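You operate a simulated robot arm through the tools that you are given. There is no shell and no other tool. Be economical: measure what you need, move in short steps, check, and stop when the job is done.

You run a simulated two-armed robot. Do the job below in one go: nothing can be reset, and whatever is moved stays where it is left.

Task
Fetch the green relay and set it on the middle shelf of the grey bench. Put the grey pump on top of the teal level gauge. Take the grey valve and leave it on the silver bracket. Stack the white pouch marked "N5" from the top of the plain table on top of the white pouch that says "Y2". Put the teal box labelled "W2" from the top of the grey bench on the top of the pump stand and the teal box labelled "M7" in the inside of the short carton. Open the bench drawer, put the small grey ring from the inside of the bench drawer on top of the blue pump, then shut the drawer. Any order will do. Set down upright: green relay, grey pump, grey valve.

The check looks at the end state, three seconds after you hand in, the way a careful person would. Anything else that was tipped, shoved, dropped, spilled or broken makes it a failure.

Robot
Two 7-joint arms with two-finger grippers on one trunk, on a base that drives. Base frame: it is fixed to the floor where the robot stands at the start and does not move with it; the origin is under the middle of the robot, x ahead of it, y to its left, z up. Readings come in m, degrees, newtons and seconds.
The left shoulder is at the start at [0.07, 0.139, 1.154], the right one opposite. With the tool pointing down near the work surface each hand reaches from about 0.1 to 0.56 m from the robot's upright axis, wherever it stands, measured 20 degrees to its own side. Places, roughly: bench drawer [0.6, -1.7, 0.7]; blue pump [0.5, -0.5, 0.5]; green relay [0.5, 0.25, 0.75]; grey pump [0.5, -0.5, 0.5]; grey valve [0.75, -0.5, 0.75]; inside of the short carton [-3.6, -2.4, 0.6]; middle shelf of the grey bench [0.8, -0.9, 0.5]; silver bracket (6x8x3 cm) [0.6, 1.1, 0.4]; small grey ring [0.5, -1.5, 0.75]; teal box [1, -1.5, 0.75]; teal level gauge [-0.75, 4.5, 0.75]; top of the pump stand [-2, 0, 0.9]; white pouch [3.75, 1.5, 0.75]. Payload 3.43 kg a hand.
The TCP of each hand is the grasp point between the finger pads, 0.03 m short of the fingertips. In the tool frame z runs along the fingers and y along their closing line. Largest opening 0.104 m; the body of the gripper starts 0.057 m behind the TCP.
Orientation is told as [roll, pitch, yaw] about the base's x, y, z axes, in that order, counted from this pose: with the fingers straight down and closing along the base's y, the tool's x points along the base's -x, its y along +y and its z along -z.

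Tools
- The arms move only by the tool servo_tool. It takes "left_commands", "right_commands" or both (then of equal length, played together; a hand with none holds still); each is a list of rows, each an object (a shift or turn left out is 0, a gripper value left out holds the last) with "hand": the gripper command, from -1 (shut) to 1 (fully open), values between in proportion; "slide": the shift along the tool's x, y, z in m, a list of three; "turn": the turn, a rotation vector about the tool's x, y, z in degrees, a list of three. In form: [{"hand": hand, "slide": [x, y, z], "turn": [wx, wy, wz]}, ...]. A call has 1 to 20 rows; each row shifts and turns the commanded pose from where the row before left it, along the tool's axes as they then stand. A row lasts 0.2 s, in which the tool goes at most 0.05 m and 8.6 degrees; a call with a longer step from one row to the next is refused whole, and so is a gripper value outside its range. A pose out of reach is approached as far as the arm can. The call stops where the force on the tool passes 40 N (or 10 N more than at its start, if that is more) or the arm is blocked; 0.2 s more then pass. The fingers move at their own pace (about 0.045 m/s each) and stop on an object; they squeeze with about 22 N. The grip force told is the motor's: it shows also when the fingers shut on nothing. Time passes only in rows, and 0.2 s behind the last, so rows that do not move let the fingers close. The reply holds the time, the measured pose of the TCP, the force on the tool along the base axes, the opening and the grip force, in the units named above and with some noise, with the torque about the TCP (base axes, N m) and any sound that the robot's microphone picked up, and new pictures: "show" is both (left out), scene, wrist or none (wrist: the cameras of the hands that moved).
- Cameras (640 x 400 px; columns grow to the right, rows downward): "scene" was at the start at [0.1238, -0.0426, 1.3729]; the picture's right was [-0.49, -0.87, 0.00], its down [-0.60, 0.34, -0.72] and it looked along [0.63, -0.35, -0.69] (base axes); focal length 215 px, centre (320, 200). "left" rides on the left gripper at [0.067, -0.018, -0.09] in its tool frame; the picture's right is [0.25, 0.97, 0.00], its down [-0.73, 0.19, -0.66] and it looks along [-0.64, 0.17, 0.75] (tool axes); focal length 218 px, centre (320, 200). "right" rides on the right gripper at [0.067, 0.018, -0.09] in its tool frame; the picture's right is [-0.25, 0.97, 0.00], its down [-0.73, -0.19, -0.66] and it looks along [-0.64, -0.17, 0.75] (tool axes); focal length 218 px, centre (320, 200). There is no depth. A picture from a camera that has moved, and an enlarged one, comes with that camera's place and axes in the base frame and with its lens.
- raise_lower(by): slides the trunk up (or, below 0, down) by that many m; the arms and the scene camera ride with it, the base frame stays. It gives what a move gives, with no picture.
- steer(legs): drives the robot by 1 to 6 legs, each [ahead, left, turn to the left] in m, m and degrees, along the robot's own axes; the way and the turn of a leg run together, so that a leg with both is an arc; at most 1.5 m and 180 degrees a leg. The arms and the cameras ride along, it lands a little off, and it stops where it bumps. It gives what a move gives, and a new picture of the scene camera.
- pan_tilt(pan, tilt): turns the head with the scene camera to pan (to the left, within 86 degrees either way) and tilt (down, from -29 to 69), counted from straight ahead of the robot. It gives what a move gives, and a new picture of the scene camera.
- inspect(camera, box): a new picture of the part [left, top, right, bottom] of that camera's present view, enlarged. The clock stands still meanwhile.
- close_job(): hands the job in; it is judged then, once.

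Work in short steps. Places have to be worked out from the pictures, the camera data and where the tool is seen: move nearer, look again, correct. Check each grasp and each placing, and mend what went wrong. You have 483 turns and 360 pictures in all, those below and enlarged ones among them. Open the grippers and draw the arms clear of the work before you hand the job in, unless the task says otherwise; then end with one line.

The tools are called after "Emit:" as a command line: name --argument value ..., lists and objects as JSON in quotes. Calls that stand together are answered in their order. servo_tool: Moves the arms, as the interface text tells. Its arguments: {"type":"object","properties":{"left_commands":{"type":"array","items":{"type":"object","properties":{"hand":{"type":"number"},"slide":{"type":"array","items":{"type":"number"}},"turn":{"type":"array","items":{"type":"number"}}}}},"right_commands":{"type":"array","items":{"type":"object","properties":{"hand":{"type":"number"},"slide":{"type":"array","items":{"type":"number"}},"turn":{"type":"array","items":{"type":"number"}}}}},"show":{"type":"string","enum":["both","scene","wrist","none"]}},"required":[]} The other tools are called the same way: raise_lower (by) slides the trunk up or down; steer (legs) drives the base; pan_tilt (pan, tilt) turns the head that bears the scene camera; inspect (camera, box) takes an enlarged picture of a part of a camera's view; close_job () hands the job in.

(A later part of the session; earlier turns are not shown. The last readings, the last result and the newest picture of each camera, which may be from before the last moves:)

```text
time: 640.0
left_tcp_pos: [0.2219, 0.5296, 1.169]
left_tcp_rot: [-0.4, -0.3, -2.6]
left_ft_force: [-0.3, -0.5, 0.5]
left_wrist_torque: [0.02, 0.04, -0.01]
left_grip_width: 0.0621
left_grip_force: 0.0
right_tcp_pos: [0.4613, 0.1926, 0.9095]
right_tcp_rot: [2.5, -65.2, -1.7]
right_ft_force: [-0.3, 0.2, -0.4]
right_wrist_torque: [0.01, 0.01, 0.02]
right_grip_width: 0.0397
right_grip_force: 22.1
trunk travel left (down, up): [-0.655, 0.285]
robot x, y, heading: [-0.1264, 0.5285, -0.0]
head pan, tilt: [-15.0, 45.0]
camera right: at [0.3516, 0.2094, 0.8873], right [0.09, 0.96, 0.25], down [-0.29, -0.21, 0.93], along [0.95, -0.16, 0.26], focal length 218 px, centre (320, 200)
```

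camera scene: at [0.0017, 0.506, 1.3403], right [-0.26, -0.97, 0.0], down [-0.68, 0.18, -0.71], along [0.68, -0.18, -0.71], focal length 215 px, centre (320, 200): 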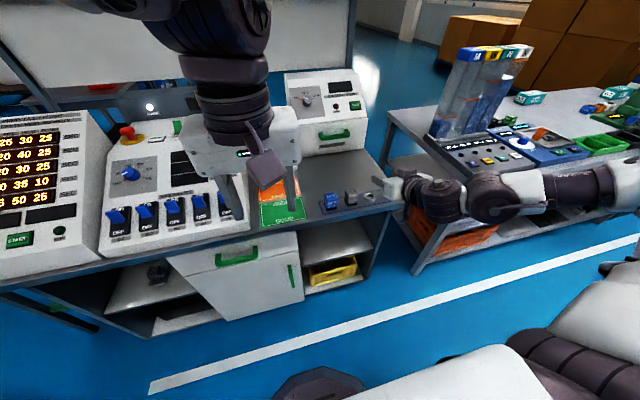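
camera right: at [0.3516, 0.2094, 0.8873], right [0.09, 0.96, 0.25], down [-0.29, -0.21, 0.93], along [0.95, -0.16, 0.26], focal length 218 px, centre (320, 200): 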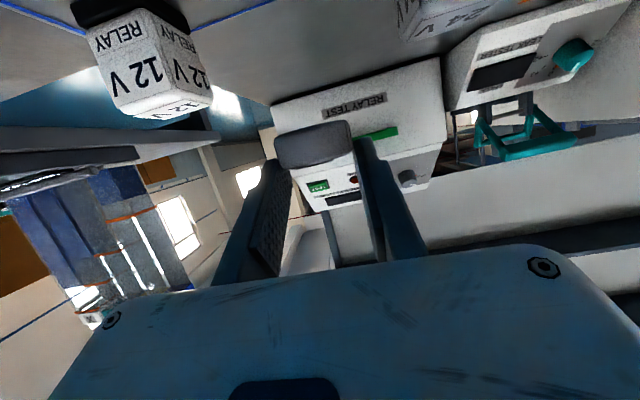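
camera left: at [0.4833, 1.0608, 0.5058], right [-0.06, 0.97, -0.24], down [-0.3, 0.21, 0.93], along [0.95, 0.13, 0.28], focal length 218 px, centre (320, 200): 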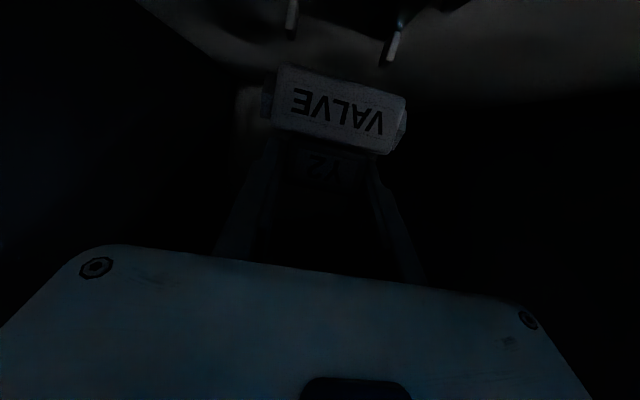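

Ring held. I back off, slide right to the blue pump, and lower the trunk to enter the shelf.

Emit:
steer --legs '[[-0.35, 0, 0], [0, -0.69, 0]]'

Emit:
raise_lower --by -0.3

Emit:
servo_tool --right_commands '[{}]' --show "both"

```text
time: 645.7
left_tcp_pos: [-0.1346, -0.1556, 1.1704]
left_tcp_rot: [-0.6, -0.4, -2.6]
left_ft_force: [0.5, -0.1, -0.1]
left_wrist_torque: [0.02, -0.02, 0.02]
left_grip_width: 0.0625
left_grip_force: 0.0
right_tcp_pos: [0.104, -0.4922, 0.9104]
right_tcp_rot: [2.3, -65.2, -1.5]
right_ft_force: [0.2, -1.1, -1.3]
right_wrist_torque: [-0.01, 0.02, -0.01]
right_grip_width: 0.04
right_grip_force: 22.8
trunk travel left (down, up): [-0.655, 0.285]
robot x, y, heading: [-0.4836, -0.1551, 0.2]
head pan, tilt: [-15.0, 45.0]
camera scene: at [-0.3556, -0.1784, 1.3772], right [-0.26, -0.97, 0.0], down [-0.68, 0.18, -0.71], along [0.68, -0.18, -0.71], focal length 215 px, centre (320, 200)
```

scene: 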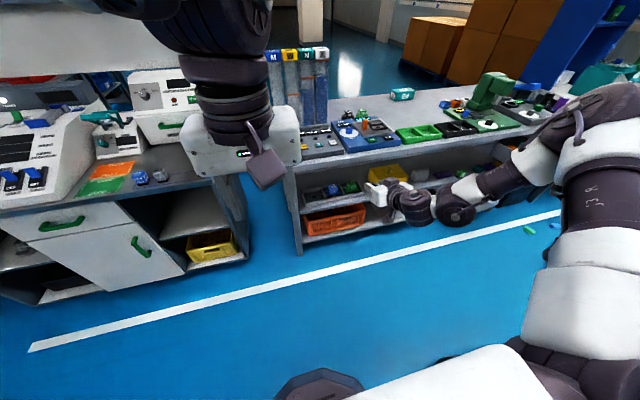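

```text
time: 648.7
left_tcp_pos: [-0.1338, -0.1547, 0.8694]
left_tcp_rot: [-0.4, -0.3, -2.7]
left_ft_force: [-0.6, 0.5, -0.2]
left_wrist_torque: [0.01, -0.02, 0.01]
left_grip_width: 0.0625
left_grip_force: 0.1
right_tcp_pos: [0.1038, -0.4924, 0.6102]
right_tcp_rot: [2.5, -65.2, -1.5]
right_ft_force: [0.2, 0.6, -1.0]
right_wrist_torque: [0.01, -0.01, 0.0]
right_grip_width: 0.0404
right_grip_force: 21.6
trunk travel left (down, up): [-0.355, 0.585]
robot x, y, heading: [-0.4854, -0.154, 0.1]
head pan, tilt: [-15.0, 45.0]
```

```text
time: 649.1
left_tcp_pos: [-0.1345, -0.1563, 0.8693]
left_tcp_rot: [-0.4, -0.2, -2.6]
left_ft_force: [-0.7, -0.4, 0.1]
left_wrist_torque: [0.0, 0.02, 0.03]
left_grip_width: 0.0624
left_grip_force: 0.1
right_tcp_pos: [0.1038, -0.4926, 0.6107]
right_tcp_rot: [2.6, -65.2, -1.6]
right_ft_force: [0.1, -0.4, 0.4]
right_wrist_torque: [0.01, 0.01, 0.01]
right_grip_width: 0.0402
right_grip_force: 21.9
trunk travel left (down, up): [-0.355, 0.585]
robot x, y, heading: [-0.484, -0.1536, -0.2]
head pan, tilt: [-15.0, 45.0]
camera scene: at [-0.3556, -0.1787, 1.0772], right [-0.26, -0.97, 0.0], down [-0.68, 0.18, -0.71], along [0.68, -0.18, -0.71], focal length 215 px, centre (320, 200)
camera right: at [-0.0065, -0.4757, 0.5872], right [0.1, 0.96, 0.25], down [-0.29, -0.21, 0.93], along [0.95, -0.16, 0.26], focal length 218 px, centre (320, 200)
```

scene: 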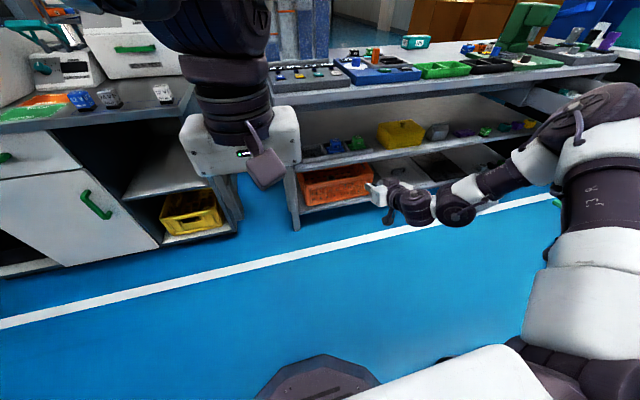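
right: 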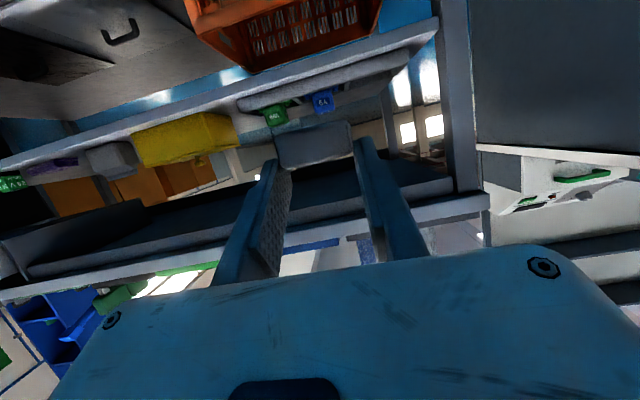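

Aligned with the blue pump. I drive 0.3 m ahead and look.

Emit:
steer --legs '[[0.3, -0.004, 0]]'

Emit:
inspect --camera "right" --box '[180, 20, 460, 200]'

```text
time: 651.1
left_tcp_pos: [0.1641, -0.1615, 0.8695]
left_tcp_rot: [-0.4, -0.3, -2.8]
left_ft_force: [0.3, 0.1, -0.5]
left_wrist_torque: [-0.01, 0.05, 0.0]
left_grip_width: 0.0622
left_grip_force: 0.1
right_tcp_pos: [0.4011, -0.501, 0.6095]
right_tcp_rot: [2.5, -65.3, -1.9]
right_ft_force: [-0.2, 0.7, -1.2]
right_wrist_torque: [0.05, 0.0, 0.01]
right_grip_width: 0.04
right_grip_force: 21.9
trunk travel left (down, up): [-0.355, 0.585]
robot x, y, heading: [-0.1887, -0.1632, -0.1]
head pan, tilt: [-15.0, 45.0]
camera scene: at [-0.057, -0.1845, 1.0771], right [-0.26, -0.96, 0.0], down [-0.68, 0.19, -0.71], along [0.68, -0.19, -0.71], focal length 215 px, centre (320, 200)
```

scene: 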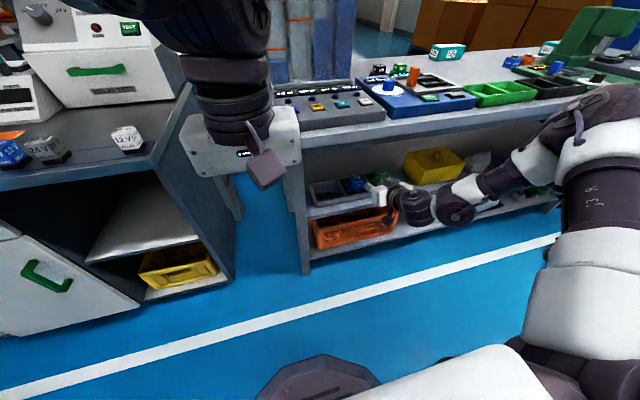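

```text
2.22 times, centred on (320, 110) of right
camera zoom: at [0.2905, -0.4829, 0.5868], right [0.1, 0.96, 0.25], down [-0.29, -0.21, 0.93], along [0.95, -0.16, 0.26], focal length 485 px, centre (320, 400)
```

zoom: 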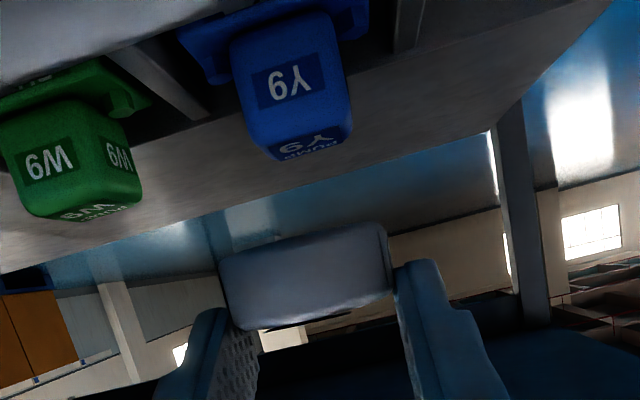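

Blue pump top ≈0.532, centre ≈[0.548,-0.501]. I drive 0.12 m further at this height.

Emit:
steer --legs '[[0.12, 0.004, 0]]'

Emit:
inspect --camera "right" --box '[180, 20, 460, 200]'

Emit:
inspect --camera "scene" --box '[280, 130, 460, 270]'

```text
time: 652.4
left_tcp_pos: [0.2881, -0.1581, 0.8694]
left_tcp_rot: [-0.3, -0.1, -2.8]
left_ft_force: [1.0, 0.1, -0.8]
left_wrist_torque: [-0.03, 0.04, 0.0]
left_grip_width: 0.0625
left_grip_force: 0.1
right_tcp_pos: [0.5249, -0.4969, 0.6096]
right_tcp_rot: [2.5, -65.1, -1.9]
right_ft_force: [0.9, -0.9, -0.9]
right_wrist_torque: [0.0, 0.0, 0.01]
right_grip_width: 0.0402
right_grip_force: 21.2
trunk travel left (down, up): [-0.355, 0.585]
robot x, y, heading: [-0.0669, -0.1602, -0.2]
head pan, tilt: [-15.0, 45.0]
camera scene: at [0.0666, -0.181, 1.077], right [-0.26, -0.96, 0.0], down [-0.68, 0.19, -0.71], along [0.68, -0.19, -0.71], focal length 215 px, centre (320, 200)
```

scene: 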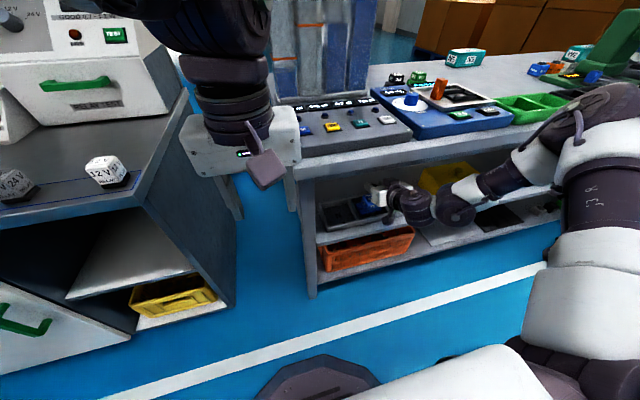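

```text
2.22 times, centred on (320, 110) of right
camera zoom: at [0.414, -0.4792, 0.5866], right [0.1, 0.96, 0.25], down [-0.29, -0.21, 0.93], along [0.95, -0.16, 0.26], focal length 485 px, centre (320, 400)
```

zoom: 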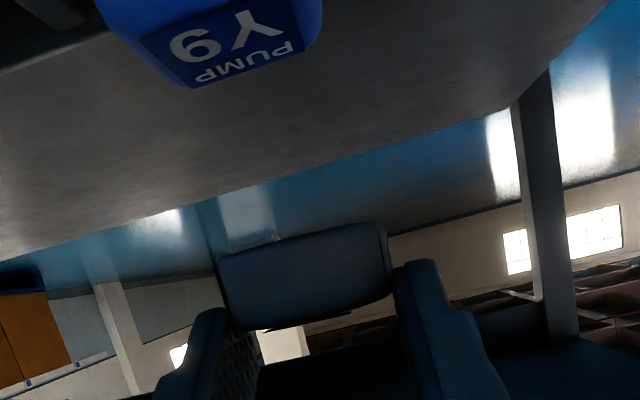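

```text
2.86 times, centred on (370, 200) of scene
camera zoom: at [0.0666, -0.181, 1.077], right [-0.26, -0.96, 0.0], down [-0.68, 0.19, -0.71], along [0.68, -0.19, -0.71], focal length 614 px, centre (177, 200)
```

zoom: 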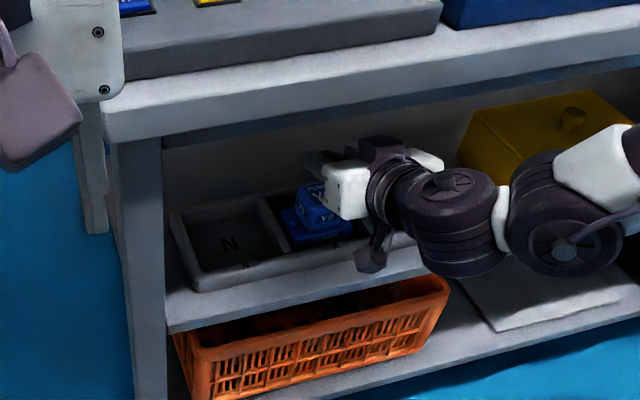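

Ring centre ≈[0.547,-0.497] sits above the pump's centre. I lower with the trunk in steps.

Emit:
raise_lower --by -0.03

Emit:
inspect --camera "right" --box '[180, 20, 460, 200]'

```text
time: 653.1
left_tcp_pos: [0.2858, -0.159, 0.8395]
left_tcp_rot: [-0.3, -0.3, -2.8]
left_ft_force: [0.4, -0.1, -0.3]
left_wrist_torque: [-0.01, 0.01, -0.01]
left_grip_width: 0.0623
left_grip_force: 0.0
right_tcp_pos: [0.5237, -0.4976, 0.5808]
right_tcp_rot: [2.5, -65.3, -1.8]
right_ft_force: [0.2, -0.4, 0.1]
right_wrist_torque: [0.03, 0.04, -0.02]
right_grip_width: 0.0404
right_grip_force: 22.1
trunk travel left (down, up): [-0.325, 0.615]
robot x, y, heading: [-0.0617, -0.1533, -0.5]
head pan, tilt: [-15.0, 45.0]
```

```text
2.22 times, centred on (320, 110) of right
camera zoom: at [0.4133, -0.4792, 0.5574], right [0.1, 0.96, 0.25], down [-0.29, -0.21, 0.93], along [0.95, -0.16, 0.26], focal length 485 px, centre (320, 400)
```

zoom: 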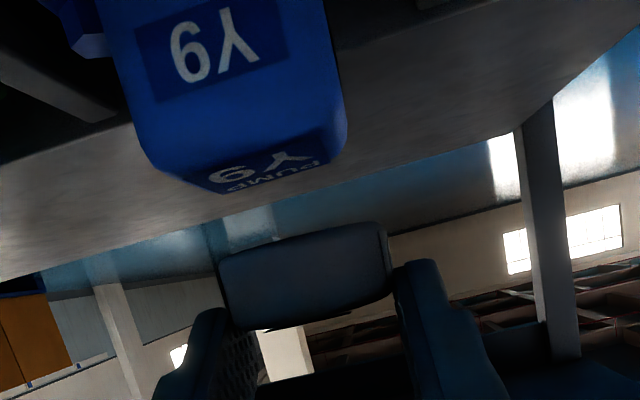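

Still aligned. Lower further in small steps.

Emit:
raise_lower --by -0.014

Emit:
raise_lower --by -0.005

Emit:
inspect --camera "right" --box '[180, 20, 460, 200]'

```text
time: 653.7
left_tcp_pos: [0.2867, -0.1592, 0.8255]
left_tcp_rot: [-0.4, -0.3, -2.8]
left_ft_force: [0.4, 0.3, 0.0]
left_wrist_torque: [-0.01, 0.0, 0.02]
left_grip_width: 0.0622
left_grip_force: 0.0
right_tcp_pos: [0.5233, -0.4963, 0.5667]
right_tcp_rot: [2.5, -65.2, -1.9]
right_ft_force: [-0.5, -0.1, 0.3]
right_wrist_torque: [0.01, 0.01, 0.02]
right_grip_width: 0.0404
right_grip_force: 22.0
trunk travel left (down, up): [-0.311, 0.629]
robot x, y, heading: [-0.0667, -0.1572, -0.1]
head pan, tilt: [-15.0, 45.0]
```

```text
time: 654.3
left_tcp_pos: [0.2866, -0.1584, 0.8214]
left_tcp_rot: [-0.4, -0.4, -2.8]
left_ft_force: [0.4, 1.0, -0.1]
left_wrist_torque: [-0.03, -0.01, 0.02]
left_grip_width: 0.0625
left_grip_force: 0.0
right_tcp_pos: [0.524, -0.4967, 0.5605]
right_tcp_rot: [2.5, -65.1, -1.9]
right_ft_force: [-1.1, 0.4, -0.5]
right_wrist_torque: [-0.01, 0.01, -0.01]
right_grip_width: 0.0403
right_grip_force: 22.0
trunk travel left (down, up): [-0.306, 0.634]
robot x, y, heading: [-0.0623, -0.1554, -0.2]
head pan, tilt: [-15.0, 45.0]
```

```text
2.22 times, centred on (320, 110) of right
camera zoom: at [0.4134, -0.4792, 0.5383], right [0.1, 0.96, 0.25], down [-0.29, -0.21, 0.93], along [0.95, -0.16, 0.26], focal length 485 px, centre (320, 400)
```

zoom: 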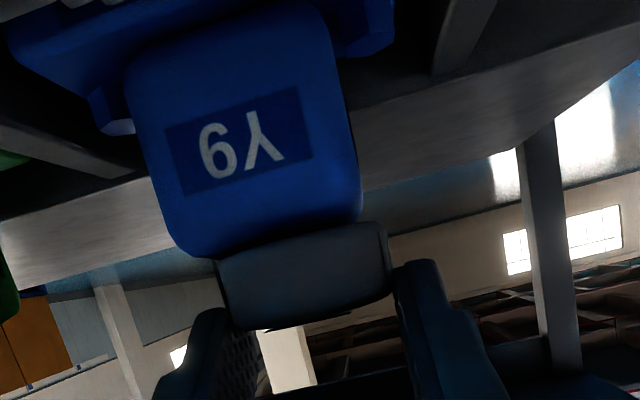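

The ring is just above the pump top; I shift 4 mm south to centre it and lower to contact.

Emit:
servo_tool --right_commands '[{"slide": [0, -0.004, 0]}]' --show "none"

Emit:
servo_tool --right_commands '[{"slide": [0.0018, 0, 0.0008]}, {"slide": [0.0018, 0, 0.0008]}]' --show "none"

Emit:
servo_tool --right_commands '[{"slide": [0.0018, 0, 0.0008]}, {"slide": [0.0018, 0, 0.0008]}]' --show "none"

```text
time: 654.7
left_tcp_pos: [0.2864, -0.1587, 0.8192]
left_tcp_rot: [-0.4, -0.4, -2.8]
left_ft_force: [-0.4, -0.7, 0.0]
left_wrist_torque: [0.0, -0.03, -0.01]
left_grip_width: 0.0622
left_grip_force: 0.1
right_tcp_pos: [0.5239, -0.5013, 0.5609]
right_tcp_rot: [2.5, -65.3, -1.8]
right_ft_force: [0.6, -0.5, -0.6]
right_wrist_torque: [0.02, 0.01, -0.01]
right_grip_width: 0.0402
right_grip_force: 22.1
trunk travel left (down, up): [-0.306, 0.634]
robot x, y, heading: [-0.0655, -0.1554, -0.1]
head pan, tilt: [-15.0, 45.0]
```

```text
time: 655.3
left_tcp_pos: [0.2861, -0.1581, 0.8216]
left_tcp_rot: [-0.5, -0.4, -2.8]
left_ft_force: [-0.1, -0.1, -0.1]
left_wrist_torque: [0.01, -0.02, 0.0]
left_grip_width: 0.0622
left_grip_force: 0.0
right_tcp_pos: [0.5236, -0.5008, 0.5604]
right_tcp_rot: [2.5, -65.4, -2.0]
right_ft_force: [1.0, 0.6, 9.9]
right_wrist_torque: [-0.18, -0.22, 0.02]
right_grip_width: 0.0398
right_grip_force: 21.9
trunk travel left (down, up): [-0.306, 0.634]
robot x, y, heading: [-0.0654, -0.1578, -0.4]
head pan, tilt: [-15.0, 45.0]
```

```text
time: 655.9
left_tcp_pos: [0.2851, -0.1565, 0.8218]
left_tcp_rot: [-0.4, -0.5, -2.9]
left_ft_force: [0.2, 0.4, 0.2]
left_wrist_torque: [0.01, -0.02, 0.0]
left_grip_width: 0.0624
left_grip_force: 0.1
right_tcp_pos: [0.5227, -0.4995, 0.5591]
right_tcp_rot: [2.5, -65.8, -2.1]
right_ft_force: [0.4, -2.6, 28.3]
right_wrist_torque: [-0.25, -0.41, -0.05]
right_grip_width: 0.0399
right_grip_force: 22.0
trunk travel left (down, up): [-0.306, 0.634]
robot x, y, heading: [-0.0614, -0.1586, -0.2]
head pan, tilt: [-15.0, 45.0]
```

Contact on the pump top. I relieve and open.

Emit:
servo_tool --right_commands '[{"slide": [-0.0037, 0, -0.0016]}, {"hand": -0.1}, {"hand": 0.0}, {}, {}]' --show "none"

Emit:
inspect --camera "right" --box '[180, 20, 460, 200]'

```text
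time: 657.1
left_tcp_pos: [0.2871, -0.1585, 0.8201]
left_tcp_rot: [-0.5, -0.3, -2.9]
left_ft_force: [-0.8, -0.5, 0.6]
left_wrist_torque: [0.01, -0.02, 0.02]
left_grip_width: 0.0624
left_grip_force: 0.2
right_tcp_pos: [0.5238, -0.502, 0.5574]
right_tcp_rot: [2.5, -65.1, -1.8]
right_ft_force: [0.0, 0.7, -0.1]
right_wrist_torque: [0.01, -0.03, 0.0]
right_grip_width: 0.052
right_grip_force: 0.1
trunk travel left (down, up): [-0.306, 0.634]
robot x, y, heading: [-0.0643, -0.158, -0.1]
head pan, tilt: [-15.0, 45.0]
```

```text
2.22 times, centred on (320, 110) of right
camera zoom: at [0.4131, -0.4834, 0.5347], right [0.1, 0.96, 0.25], down [-0.29, -0.21, 0.93], along [0.95, -0.16, 0.26], focal length 485 px, centre (320, 400)
```

zoom: 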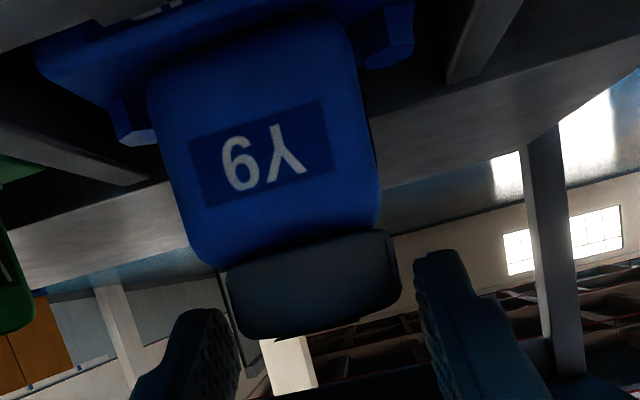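

The ring rests on the pump. I open wider and back straight out.

Emit:
servo_tool --right_commands '[{"hand": 0.3}, {}, {}]' --show "none"

Emit:
raise_lower --by 0.015

Emit:
steer --legs '[[-0.12, 0, 0], [-0.3, 0, 0]]'

Emit:
inspect --camera "right" --box '[240, 50, 440, 190]'

```text
time: 657.9
left_tcp_pos: [0.287, -0.1595, 0.8202]
left_tcp_rot: [-0.4, -0.3, -2.8]
left_ft_force: [0.0, -1.1, 0.4]
left_wrist_torque: [0.02, 0.0, -0.01]
left_grip_width: 0.0627
left_grip_force: 0.1
right_tcp_pos: [0.5238, -0.5009, 0.5577]
right_tcp_rot: [2.5, -65.2, -1.9]
right_ft_force: [0.5, -0.4, 1.0]
right_wrist_torque: [0.0, -0.03, 0.01]
right_grip_width: 0.0674
right_grip_force: 0.0
trunk travel left (down, up): [-0.306, 0.634]
robot x, y, heading: [-0.062, -0.1593, -0.6]
head pan, tilt: [-15.0, 45.0]
```

```text
time: 658.5
left_tcp_pos: [0.2859, -0.1591, 0.8353]
left_tcp_rot: [-0.4, -0.4, -2.8]
left_ft_force: [0.3, -0.5, -0.3]
left_wrist_torque: [-0.04, 0.04, 0.01]
left_grip_width: 0.0624
left_grip_force: 0.0
right_tcp_pos: [0.5239, -0.5016, 0.5729]
right_tcp_rot: [2.4, -65.2, -1.8]
right_ft_force: [0.2, -0.5, 0.1]
right_wrist_torque: [0.03, 0.01, 0.0]
right_grip_width: 0.0676
right_grip_force: 0.1
trunk travel left (down, up): [-0.321, 0.619]
robot x, y, heading: [-0.0635, -0.1579, -0.4]
head pan, tilt: [-15.0, 45.0]
```

```text
time: 661.4
left_tcp_pos: [-0.1329, -0.1567, 0.836]
left_tcp_rot: [-0.4, -0.2, -2.7]
left_ft_force: [0.6, 0.4, -0.3]
left_wrist_torque: [0.01, -0.03, 0.01]
left_grip_width: 0.0629
left_grip_force: 0.0
right_tcp_pos: [0.1046, -0.4996, 0.5731]
right_tcp_rot: [2.5, -65.3, -1.8]
right_ft_force: [0.4, -0.4, 0.0]
right_wrist_torque: [0.01, -0.01, 0.02]
right_grip_width: 0.0679
right_grip_force: 0.0
trunk travel left (down, up): [-0.321, 0.619]
robot x, y, heading: [-0.4801, -0.1569, -0.0]
head pan, tilt: [-15.0, 45.0]
camera scene: at [-0.3549, -0.1791, 1.0433], right [-0.26, -0.96, 0.0], down [-0.68, 0.19, -0.71], along [0.68, -0.19, -0.71], focal length 215 px, centre (320, 200)
```

scene: 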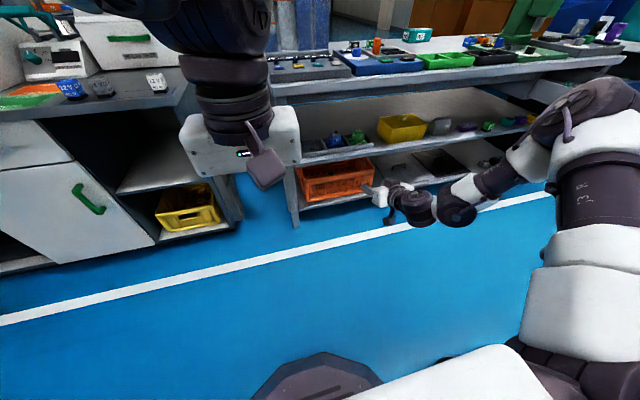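

```text
2.86 times, centred on (340, 120) of right
camera zoom: at [-0.0062, -0.4807, 0.5503], right [0.1, 0.96, 0.25], down [-0.29, -0.21, 0.93], along [0.95, -0.16, 0.26], focal length 624 px, centre (263, 429)
```

zoom: 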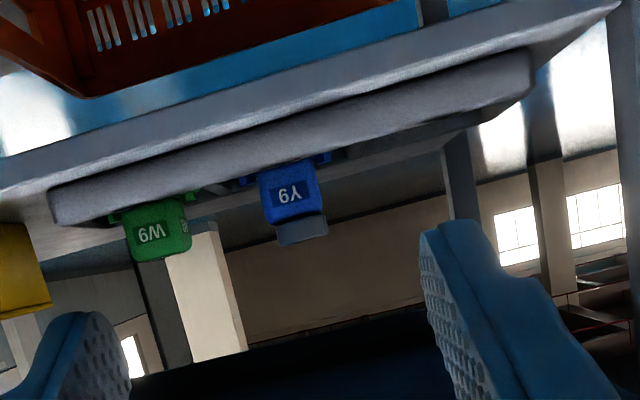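

The ring sits flat on the blue pump. Now shut the drawer: I close the right fingers, move in front of the drawer panel beside the handle, and push.

Emit:
servo_tool --right_commands '[{"hand": -1}, {}, {}, {}]' --show "none"

Emit:
raise_lower --by 0.125

Emit:
steer --legs '[[-0.05, 0, 0], [0, -1.02, 0]]'

Emit:
pan_tilt --pan -35 --tilt 35

```text
time: 662.4
left_tcp_pos: [-0.1339, -0.156, 0.8355]
left_tcp_rot: [-0.3, -0.4, -2.7]
left_ft_force: [-0.4, -0.1, 0.1]
left_wrist_torque: [0.0, 0.01, -0.02]
left_grip_width: 0.0625
left_grip_force: 0.0
right_tcp_pos: [0.1053, -0.4972, 0.5722]
right_tcp_rot: [2.4, -65.2, -1.8]
right_ft_force: [-0.9, 0.1, -0.1]
right_wrist_torque: [0.02, 0.01, 0.02]
right_grip_width: 0.0
right_grip_force: 19.5
trunk travel left (down, up): [-0.321, 0.619]
robot x, y, heading: [-0.4865, -0.1615, -0.5]
head pan, tilt: [-15.0, 45.0]
```

```text
time: 663.9
left_tcp_pos: [-0.1318, -0.1561, 0.9603]
left_tcp_rot: [-0.4, -0.4, -2.7]
left_ft_force: [-0.5, 0.8, 0.2]
left_wrist_torque: [-0.02, 0.03, -0.03]
left_grip_width: 0.0624
left_grip_force: 0.0
right_tcp_pos: [0.1053, -0.4983, 0.6973]
right_tcp_rot: [2.5, -65.3, -1.9]
right_ft_force: [0.0, -0.8, 0.2]
right_wrist_torque: [0.01, 0.0, 0.02]
right_grip_width: 0.0
right_grip_force: 22.0
trunk travel left (down, up): [-0.446, 0.494]
robot x, y, heading: [-0.4834, -0.1555, -0.4]
head pan, tilt: [-15.0, 45.0]
```

```text
time: 669.6
left_tcp_pos: [-0.1915, -1.1798, 0.9601]
left_tcp_rot: [-0.3, -0.3, -4.1]
left_ft_force: [0.2, -0.5, 0.7]
left_wrist_torque: [0.05, -0.02, -0.01]
left_grip_width: 0.0622
left_grip_force: 0.1
right_tcp_pos: [0.0389, -1.5279, 0.6975]
right_tcp_rot: [2.6, -65.2, -3.2]
right_ft_force: [0.5, -0.2, 0.5]
right_wrist_torque: [-0.02, 0.0, 0.02]
right_grip_width: 0.0001
right_grip_force: 22.0
trunk travel left (down, up): [-0.446, 0.494]
robot x, y, heading: [-0.5419, -1.1707, -1.4]
head pan, tilt: [-15.0, 45.0]
stopped in leg 2: the robot was blocked; the commanded pose is now the measured one
camera scene: at [-0.412, -1.1976, 1.1681], right [-0.28, -0.96, 0.0], down [-0.68, 0.2, -0.71], along [0.68, -0.2, -0.71], focal length 215 px, centre (320, 200)
```

scene: 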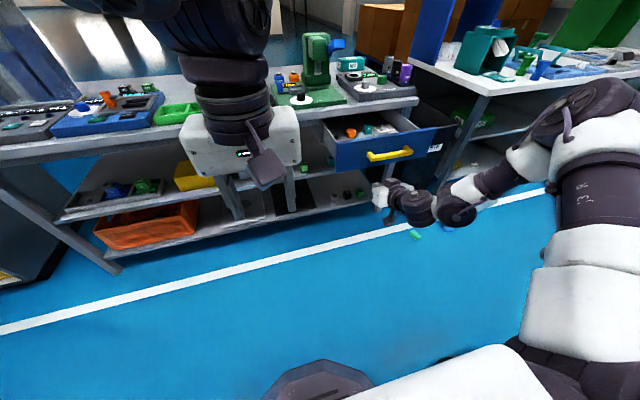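

```text
time: 670.5
left_tcp_pos: [-0.1916, -1.1785, 0.9609]
left_tcp_rot: [-0.4, -0.4, -4.1]
left_ft_force: [0.4, -0.1, -0.4]
left_wrist_torque: [-0.01, 0.02, -0.02]
left_grip_width: 0.0623
left_grip_force: 0.0
right_tcp_pos: [0.039, -1.5261, 0.6973]
right_tcp_rot: [2.5, -65.2, -3.1]
right_ft_force: [1.0, 0.0, 0.2]
right_wrist_torque: [0.01, -0.01, -0.02]
right_grip_width: 0.0
right_grip_force: 21.7
trunk travel left (down, up): [-0.446, 0.494]
robot x, y, heading: [-0.5437, -1.1704, -1.2]
head pan, tilt: [-35.0, 35.0]
camera scene: at [-0.4198, -1.2262, 1.183], right [-0.59, -0.8, 0.0], down [-0.46, 0.34, -0.82], along [0.66, -0.49, -0.57], focal length 215 px, centre (320, 200)
```

scene: 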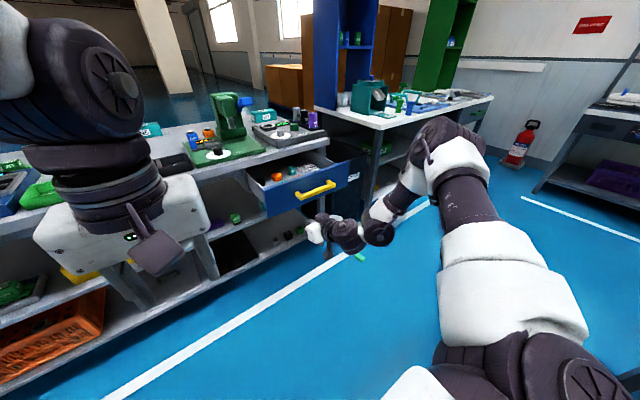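

Blocked lightly by something behind on the right, but I'm nearly in position. I go ahead (away from it), straighten, and approach the panel.

Emit:
steer --legs '[[0.1, 0, 1.2]]'

Emit:
inspect --camera "scene" --box '[240, 120, 400, 260]'

Emit:
pan_tilt --pan -86 --tilt 40

```text
time: 671.6
left_tcp_pos: [-0.0883, -1.1732, 0.9606]
left_tcp_rot: [-0.5, -0.3, -2.8]
left_ft_force: [0.3, 0.1, -0.5]
left_wrist_torque: [0.0, 0.02, -0.02]
left_grip_width: 0.0624
left_grip_force: 0.1
right_tcp_pos: [0.1476, -1.5165, 0.6969]
right_tcp_rot: [2.5, -65.1, -1.9]
right_ft_force: [-0.3, -0.6, -0.9]
right_wrist_torque: [-0.02, 0.01, -0.01]
right_grip_width: 0.0
right_grip_force: 22.0
trunk travel left (down, up): [-0.446, 0.494]
robot x, y, heading: [-0.4427, -1.1731, -0.4]
head pan, tilt: [-35.0, 35.0]
camera scene: at [-0.3162, -1.2251, 1.1829], right [-0.58, -0.82, 0.0], down [-0.47, 0.33, -0.82], along [0.67, -0.47, -0.57], focal length 215 px, centre (320, 200)
```

scene: 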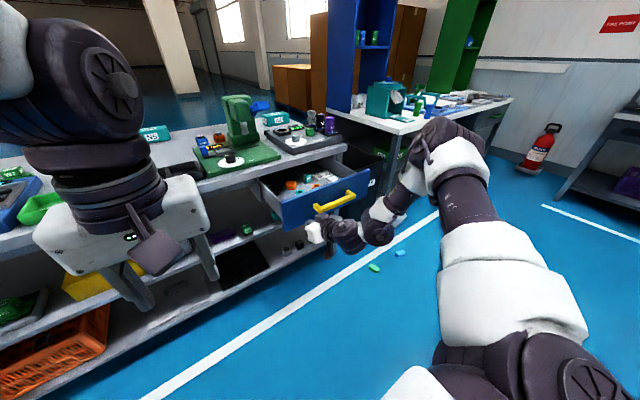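

```text
2.86 times, centred on (320, 190) of scene
camera zoom: at [-0.3162, -1.2251, 1.1829], right [-0.58, -0.82, 0.0], down [-0.47, 0.33, -0.82], along [0.67, -0.47, -0.57], focal length 614 px, centre (320, 229)
```

zoom: 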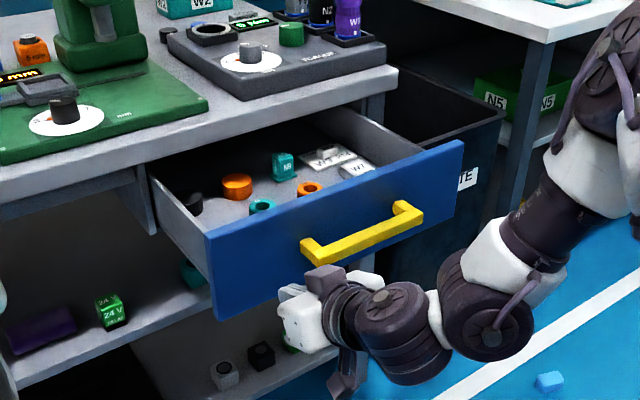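

```text
time: 672.8
left_tcp_pos: [-0.0881, -1.1736, 0.9607]
left_tcp_rot: [-0.4, -0.4, -2.8]
left_ft_force: [-1.0, -1.1, -0.3]
left_wrist_torque: [-0.01, 0.01, 0.01]
left_grip_width: 0.0624
left_grip_force: 0.2
right_tcp_pos: [0.1472, -1.5153, 0.6978]
right_tcp_rot: [2.5, -65.1, -1.9]
right_ft_force: [0.2, -0.1, 0.3]
right_wrist_torque: [-0.02, 0.01, -0.02]
right_grip_width: 0.0
right_grip_force: 22.6
trunk travel left (down, up): [-0.446, 0.494]
robot x, y, heading: [-0.4392, -1.1726, -0.2]
head pan, tilt: [-85.9, 40.0]
camera scene: at [-0.3833, -1.2591, 1.1755], right [-1.0, -0.07, 0.0], down [-0.04, 0.64, -0.77], along [0.05, -0.76, -0.64], focal length 215 px, centre (320, 200)
```

scene: 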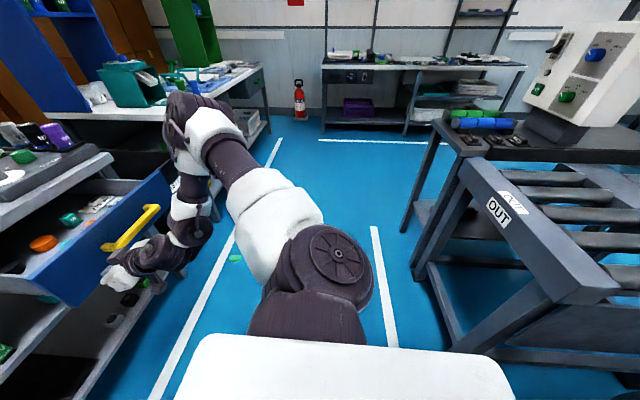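

The hand faces the panel. I push by driving ahead in steps.

Emit:
steer --legs '[[0.1, 0, 0]]'

Emit:
steer --legs '[[0.1, 0, 0]]'

```text
time: 673.9
left_tcp_pos: [0.0098, -1.1736, 0.9611]
left_tcp_rot: [-0.3, -0.4, -2.9]
left_ft_force: [0.4, -0.1, -0.5]
left_wrist_torque: [0.01, 0.04, 0.02]
left_grip_width: 0.0623
left_grip_force: 0.0
right_tcp_pos: [0.2468, -1.5188, 0.6985]
right_tcp_rot: [2.5, -65.1, -2.0]
right_ft_force: [-0.3, 0.2, -0.7]
right_wrist_torque: [-0.01, 0.0, 0.02]
right_grip_width: 0.0
right_grip_force: 34.8
trunk travel left (down, up): [-0.446, 0.494]
robot x, y, heading: [-0.3433, -1.1707, -0.3]
head pan, tilt: [-85.9, 40.0]
camera scene: at [-0.2838, -1.2597, 1.1754], right [-1.0, -0.06, 0.0], down [-0.04, 0.64, -0.77], along [0.05, -0.76, -0.64], focal length 215 px, centre (320, 200)
```

scene: 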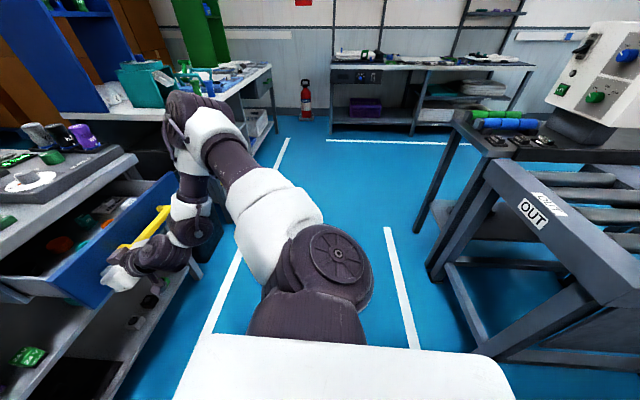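

```text
time: 675.1
left_tcp_pos: [0.1103, -1.1751, 0.9601]
left_tcp_rot: [-0.4, -0.2, -2.9]
left_ft_force: [0.4, -0.3, 0.3]
left_wrist_torque: [0.01, 0.03, 0.0]
left_grip_width: 0.0623
left_grip_force: 0.1
right_tcp_pos: [0.3466, -1.5177, 0.6963]
right_tcp_rot: [2.5, -65.1, -2.0]
right_ft_force: [0.3, -0.3, 0.1]
right_wrist_torque: [-0.04, -0.01, 0.01]
right_grip_width: 0.0
right_grip_force: 35.2
trunk travel left (down, up): [-0.446, 0.494]
robot x, y, heading: [-0.2438, -1.1709, -0.4]
head pan, tilt: [-85.9, 40.0]
camera scene: at [-0.1836, -1.2604, 1.1754], right [-1.0, -0.07, 0.0], down [-0.04, 0.64, -0.77], along [0.05, -0.76, -0.64], focal length 215 px, centre (320, 200)
```

scene: 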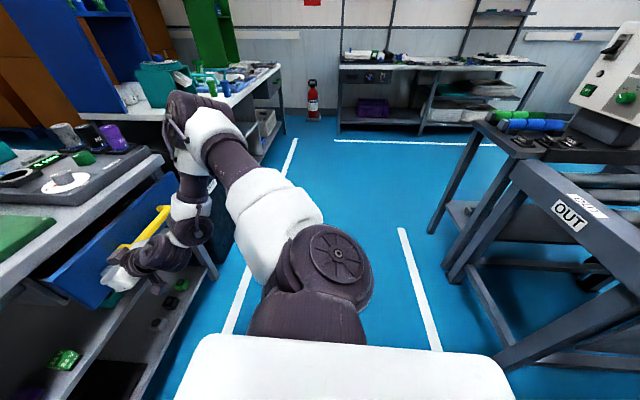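

The drawer is closing smoothly. Continue.

Emit:
steer --legs '[[0.05, 0, 0]]'

Emit:
steer --legs '[[0.025, 0, 0]]'

```text
time: 676.0
left_tcp_pos: [0.1617, -1.1744, 0.9595]
left_tcp_rot: [-0.4, -0.2, -2.8]
left_ft_force: [-0.5, -0.3, 0.3]
left_wrist_torque: [-0.01, 0.04, 0.01]
left_grip_width: 0.0623
left_grip_force: 0.1
right_tcp_pos: [0.398, -1.5167, 0.6971]
right_tcp_rot: [2.5, -65.0, -1.9]
right_ft_force: [0.8, -0.1, 0.1]
right_wrist_torque: [0.02, 0.01, 0.0]
right_grip_width: 0.0
right_grip_force: 35.0
trunk travel left (down, up): [-0.446, 0.494]
robot x, y, heading: [-0.1879, -1.1737, -0.2]
head pan, tilt: [-85.9, 40.0]
camera scene: at [-0.1327, -1.2606, 1.1754], right [-1.0, -0.07, 0.0], down [-0.04, 0.64, -0.77], along [0.05, -0.76, -0.64], focal length 215 px, centre (320, 200)
```

scene: 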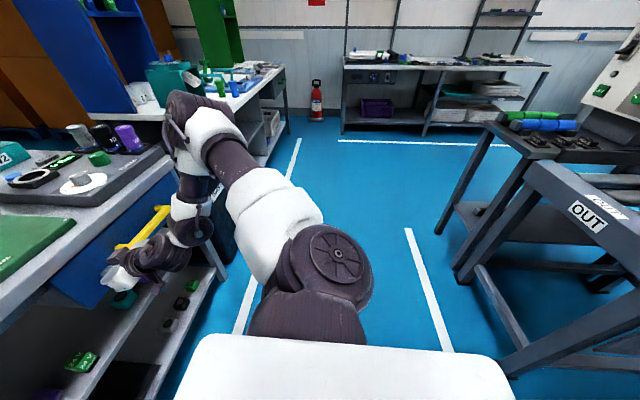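

```text
time: 676.9
left_tcp_pos: [0.1788, -1.1743, 0.9598]
left_tcp_rot: [-0.4, -0.3, -2.9]
left_ft_force: [-0.6, -0.2, -0.9]
left_wrist_torque: [-0.02, 0.01, 0.01]
left_grip_width: 0.0626
left_grip_force: 0.1
right_tcp_pos: [0.4118, -1.5186, 0.6968]
right_tcp_rot: [2.9, -64.7, -2.5]
right_ft_force: [-7.2, 1.0, 1.6]
right_wrist_torque: [-0.06, -0.1, 0.04]
right_grip_width: 0.0059
right_grip_force: 34.3
trunk travel left (down, up): [-0.446, 0.494]
robot x, y, heading: [-0.173, -1.1692, -0.4]
head pan, tilt: [-85.9, 40.0]
stopped in leg 1: the force on the tool passed its limit at 128 N (the readings are from after the stop); the commanded pose is now the measured one
camera scene: at [-0.1159, -1.2606, 1.1755], right [-1.0, -0.06, 0.0], down [-0.04, 0.64, -0.77], along [0.05, -0.76, -0.64], focal length 215 px, centre (320, 200)
```

scene: 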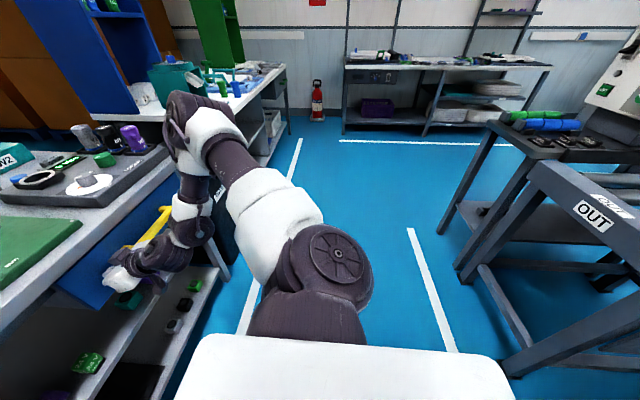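

Hard stop – the drawer is shut. I back away and verify.

Emit:
steer --legs '[[-0.25, 0.1, 0]]'

Emit:
pan_tilt --pan -35 --tilt 35

Emit:
inspect --camera "scene" --box '[220, 90, 400, 240]'

```text
time: 678.8
left_tcp_pos: [-0.0659, -1.0706, 0.9605]
left_tcp_rot: [-0.3, -0.2, -3.0]
left_ft_force: [0.3, -0.4, -0.2]
left_wrist_torque: [0.0, -0.03, 0.02]
left_grip_width: 0.0626
left_grip_force: 0.2
right_tcp_pos: [0.1661, -1.4133, 0.6965]
right_tcp_rot: [3.0, -64.8, -2.4]
right_ft_force: [-0.4, -0.3, -0.1]
right_wrist_torque: [0.05, 0.01, 0.0]
right_grip_width: 0.0
right_grip_force: 35.2
trunk travel left (down, up): [-0.446, 0.494]
robot x, y, heading: [-0.4184, -1.0679, -0.7]
head pan, tilt: [-85.9, 40.0]
camera scene: at [-0.3598, -1.1562, 1.1755], right [-1.0, -0.06, 0.0], down [-0.04, 0.64, -0.77], along [0.05, -0.76, -0.64], focal length 215 px, centre (320, 200)
```

scene: 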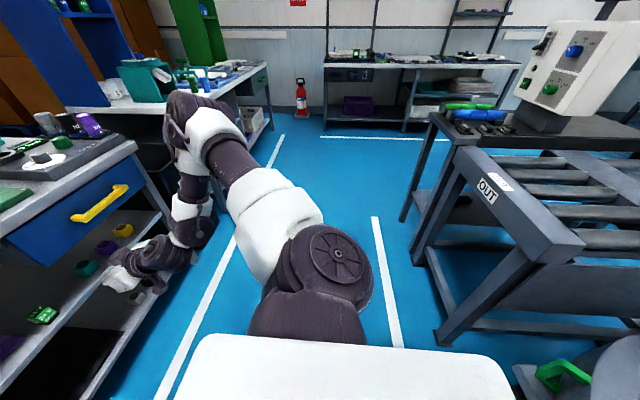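

```text
time: 680.0
left_tcp_pos: [-0.0653, -1.0714, 0.9612]
left_tcp_rot: [-0.4, -0.3, -3.0]
left_ft_force: [-0.1, -0.4, 0.8]
left_wrist_torque: [0.01, 0.0, 0.02]
left_grip_width: 0.0626
left_grip_force: 0.2
right_tcp_pos: [0.1681, -1.4138, 0.6962]
right_tcp_rot: [2.9, -64.7, -2.4]
right_ft_force: [-0.3, 0.5, 0.1]
right_wrist_torque: [-0.03, 0.0, 0.02]
right_grip_width: 0.0002
right_grip_force: 35.3
trunk travel left (down, up): [-0.446, 0.494]
robot x, y, heading: [-0.4156, -1.0667, -0.7]
head pan, tilt: [-35.0, 35.0]
camera scene: at [-0.2927, -1.1228, 1.183], right [-0.58, -0.81, 0.0], down [-0.47, 0.33, -0.82], along [0.67, -0.48, -0.57], focal length 215 px, centre (320, 200)
```

scene: 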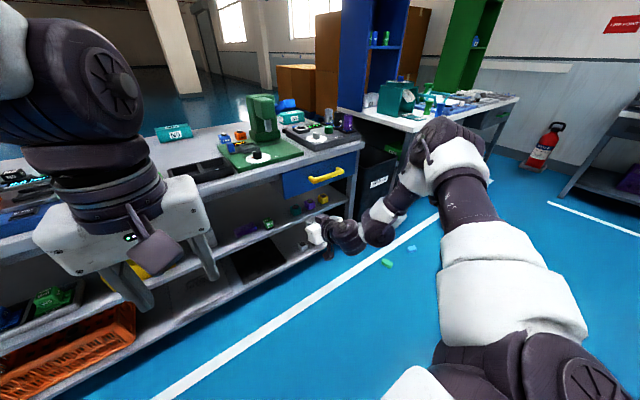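

```text
2.67 times, centred on (310, 165) of scene
camera zoom: at [-0.2927, -1.1228, 1.183], right [-0.58, -0.81, 0.0], down [-0.47, 0.33, -0.82], along [0.67, -0.48, -0.57], focal length 573 px, centre (347, 293)
```

zoom: 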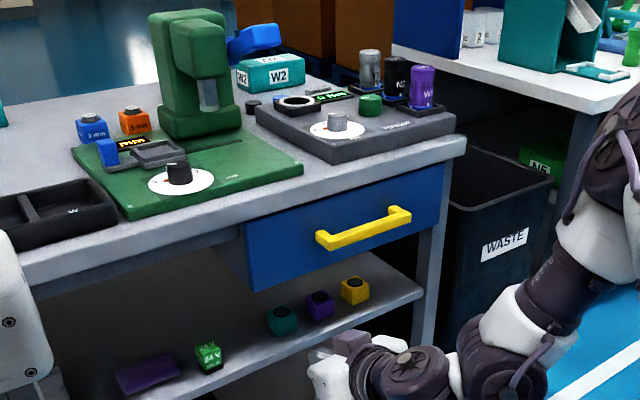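

The drawer is shut and everything is in place. Remaining: W2. I raise the trunk and return the right hand to vertical, yawed 90° for the box.

Emit:
raise_lower --by 0.3

Emit:
steer --legs '[[0, 0.9, 0.7]]'

Emit:
servo_tool --right_commands '[{"turn": [0, 8.1, 0]}, {"turn": [0, 8.1, 0]}, {"turn": [0, 8.1, 0]}, {"turn": [0, 8.1, 0]}, {"turn": [0, 8.1, 0]}, {"turn": [0, 8.1, 0]}, {"turn": [0, 8.1, 0]}, {"turn": [0, 8, 0]}, {"turn": [0, 0, -8.5]}, {"turn": [0, 0, -8.5]}, {"turn": [0, 0, -8.5]}, {"turn": [0, 0, -8.5]}, {"turn": [0, 0, -8.5]}, {"turn": [0, 0, -8.5]}, {"turn": [0, 0, -8.5]}, {"turn": [0, 0, -8.5]}, {"turn": [0, 0, -8.5]}, {"turn": [0, 0, -8.5]}, {"turn": [0, 0, -5]}]' --show "scene"

```text
time: 683.0
left_tcp_pos: [-0.0647, -1.0723, 1.261]
left_tcp_rot: [-0.3, -0.3, -3.0]
left_ft_force: [0.4, 0.6, 0.2]
left_wrist_torque: [0.0, -0.02, 0.01]
left_grip_width: 0.0626
left_grip_force: 0.1
right_tcp_pos: [0.1673, -1.4149, 0.9955]
right_tcp_rot: [2.8, -64.7, -2.3]
right_ft_force: [-0.1, -0.1, -0.6]
right_wrist_torque: [-0.01, -0.01, -0.03]
right_grip_width: 0.0001
right_grip_force: 34.6
trunk travel left (down, up): [-0.746, 0.194]
robot x, y, heading: [-0.4157, -1.0667, -0.4]
head pan, tilt: [-35.0, 35.0]
```

```text
time: 687.7
left_tcp_pos: [-0.0667, -0.1696, 1.2606]
left_tcp_rot: [-0.4, -0.4, -1.7]
left_ft_force: [-1.0, -0.7, 0.1]
left_wrist_torque: [0.0, -0.01, -0.03]
left_grip_width: 0.0622
left_grip_force: 0.1
right_tcp_pos: [0.1732, -0.5071, 0.9955]
right_tcp_rot: [3.0, -64.8, -1.2]
right_ft_force: [-0.3, 0.2, 0.4]
right_wrist_torque: [-0.03, -0.02, 0.03]
right_grip_width: 0.0001
right_grip_force: 34.8
trunk travel left (down, up): [-0.746, 0.194]
robot x, y, heading: [-0.4176, -0.1757, 1.0]
head pan, tilt: [-35.0, 35.0]
camera scene: at [-0.2942, -0.2259, 1.483], right [-0.56, -0.83, 0.0], down [-0.47, 0.32, -0.82], along [0.68, -0.46, -0.57], focal length 215 px, centre (320, 200)
```

scene: 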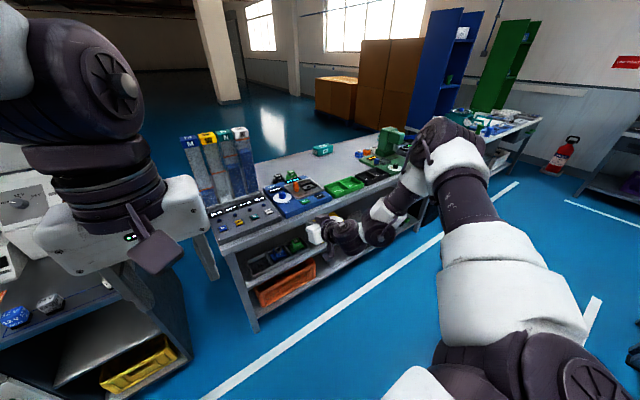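

```text
time: 691.7
left_tcp_pos: [-0.068, -0.1687, 1.261]
left_tcp_rot: [-0.5, -0.2, -1.6]
left_ft_force: [0.1, -0.2, -0.3]
left_wrist_torque: [-0.01, 0.03, 0.0]
left_grip_width: 0.0623
left_grip_force: 0.0
right_tcp_pos: [0.1673, -0.5075, 0.9977]
right_tcp_rot: [-0.3, -1.4, 91.6]
right_ft_force: [-0.3, 0.0, -0.1]
right_wrist_torque: [0.03, -0.01, -0.03]
right_grip_width: 0.0
right_grip_force: 34.5
right hand out of reach, approached as far as the arm can: row 8
trunk travel left (down, up): [-0.746, 0.194]
robot x, y, heading: [-0.4186, -0.1752, 1.0]
head pan, tilt: [-35.0, 35.0]
camera scene: at [-0.2942, -0.2251, 1.483], right [-0.56, -0.83, 0.0], down [-0.47, 0.32, -0.82], along [0.68, -0.46, -0.57], focal length 215 px, centre (320, 200)
```

scene: 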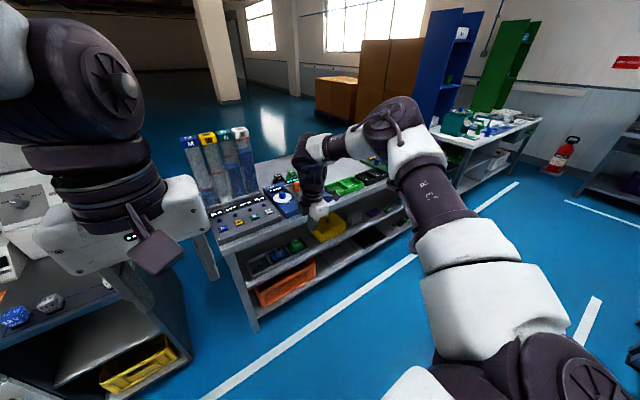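

Now north along the aisle, then east; there I check the gap between the bin and tables for a shortcut.

Emit:
steer --legs '[[0, 1.45, -1], [0, 1.45, 0], [0.2, 0.2, 0], [1.4, -0.15, 0], [0.6, 0, 0]]'

Emit:
pan_tilt --pan -80 --tilt 30

```text
time: 716.7
left_tcp_pos: [2.1388, 2.7032, 1.2612]
left_tcp_rot: [-0.4, -0.4, -4.1]
left_ft_force: [0.6, -0.4, -0.5]
left_wrist_torque: [0.01, -0.02, 0.03]
left_grip_width: 0.0622
left_grip_force: 0.2
right_tcp_pos: [2.3626, 2.356, 0.9978]
right_tcp_rot: [-0.1, -1.3, 89.0]
right_ft_force: [-0.8, -0.4, 0.5]
right_wrist_torque: [0.05, -0.06, -0.02]
right_grip_width: 0.0
right_grip_force: 34.7
trunk travel left (down, up): [-0.746, 0.194]
robot x, y, heading: [1.7901, 2.7104, -1.2]
head pan, tilt: [-35.0, 35.0]
camera scene: at [1.9108, 2.6563, 1.4832], right [-0.6, -0.8, 0.0], down [-0.46, 0.34, -0.82], along [0.66, -0.49, -0.57], focal length 215 px, centre (320, 200)
```

scene: 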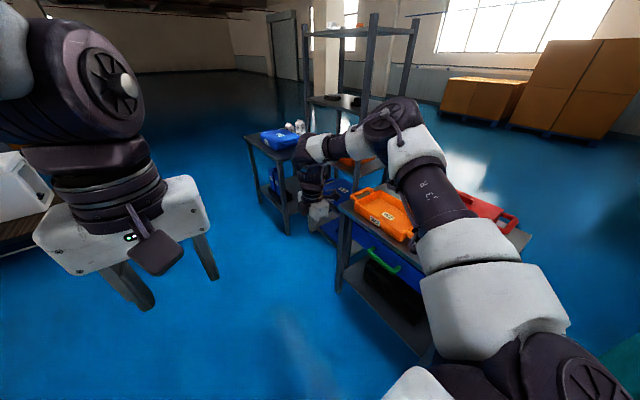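

```text
time: 717.9
left_tcp_pos: [2.1392, 2.7029, 1.2601]
left_tcp_rot: [-0.4, -0.2, -4.1]
left_ft_force: [0.0, 0.7, -0.3]
left_wrist_torque: [0.02, -0.01, -0.01]
left_grip_width: 0.0625
left_grip_force: 0.1
right_tcp_pos: [2.3616, 2.3556, 0.9983]
right_tcp_rot: [-0.1, -1.3, 89.0]
right_ft_force: [-0.1, 0.4, 0.1]
right_wrist_torque: [0.01, -0.05, 0.03]
right_grip_width: 0.0
right_grip_force: 34.9
trunk travel left (down, up): [-0.746, 0.194]
robot x, y, heading: [1.7877, 2.7131, -1.3]
head pan, tilt: [-80.0, 30.0]
camera scene: at [1.8543, 2.6193, 1.4908], right [-0.99, -0.15, 0.0], down [-0.07, 0.49, -0.87], along [0.13, -0.86, -0.5], focal length 215 px, centre (320, 200)
```

scene: 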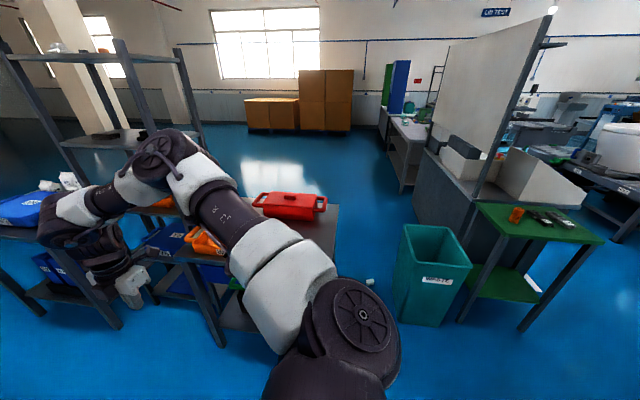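

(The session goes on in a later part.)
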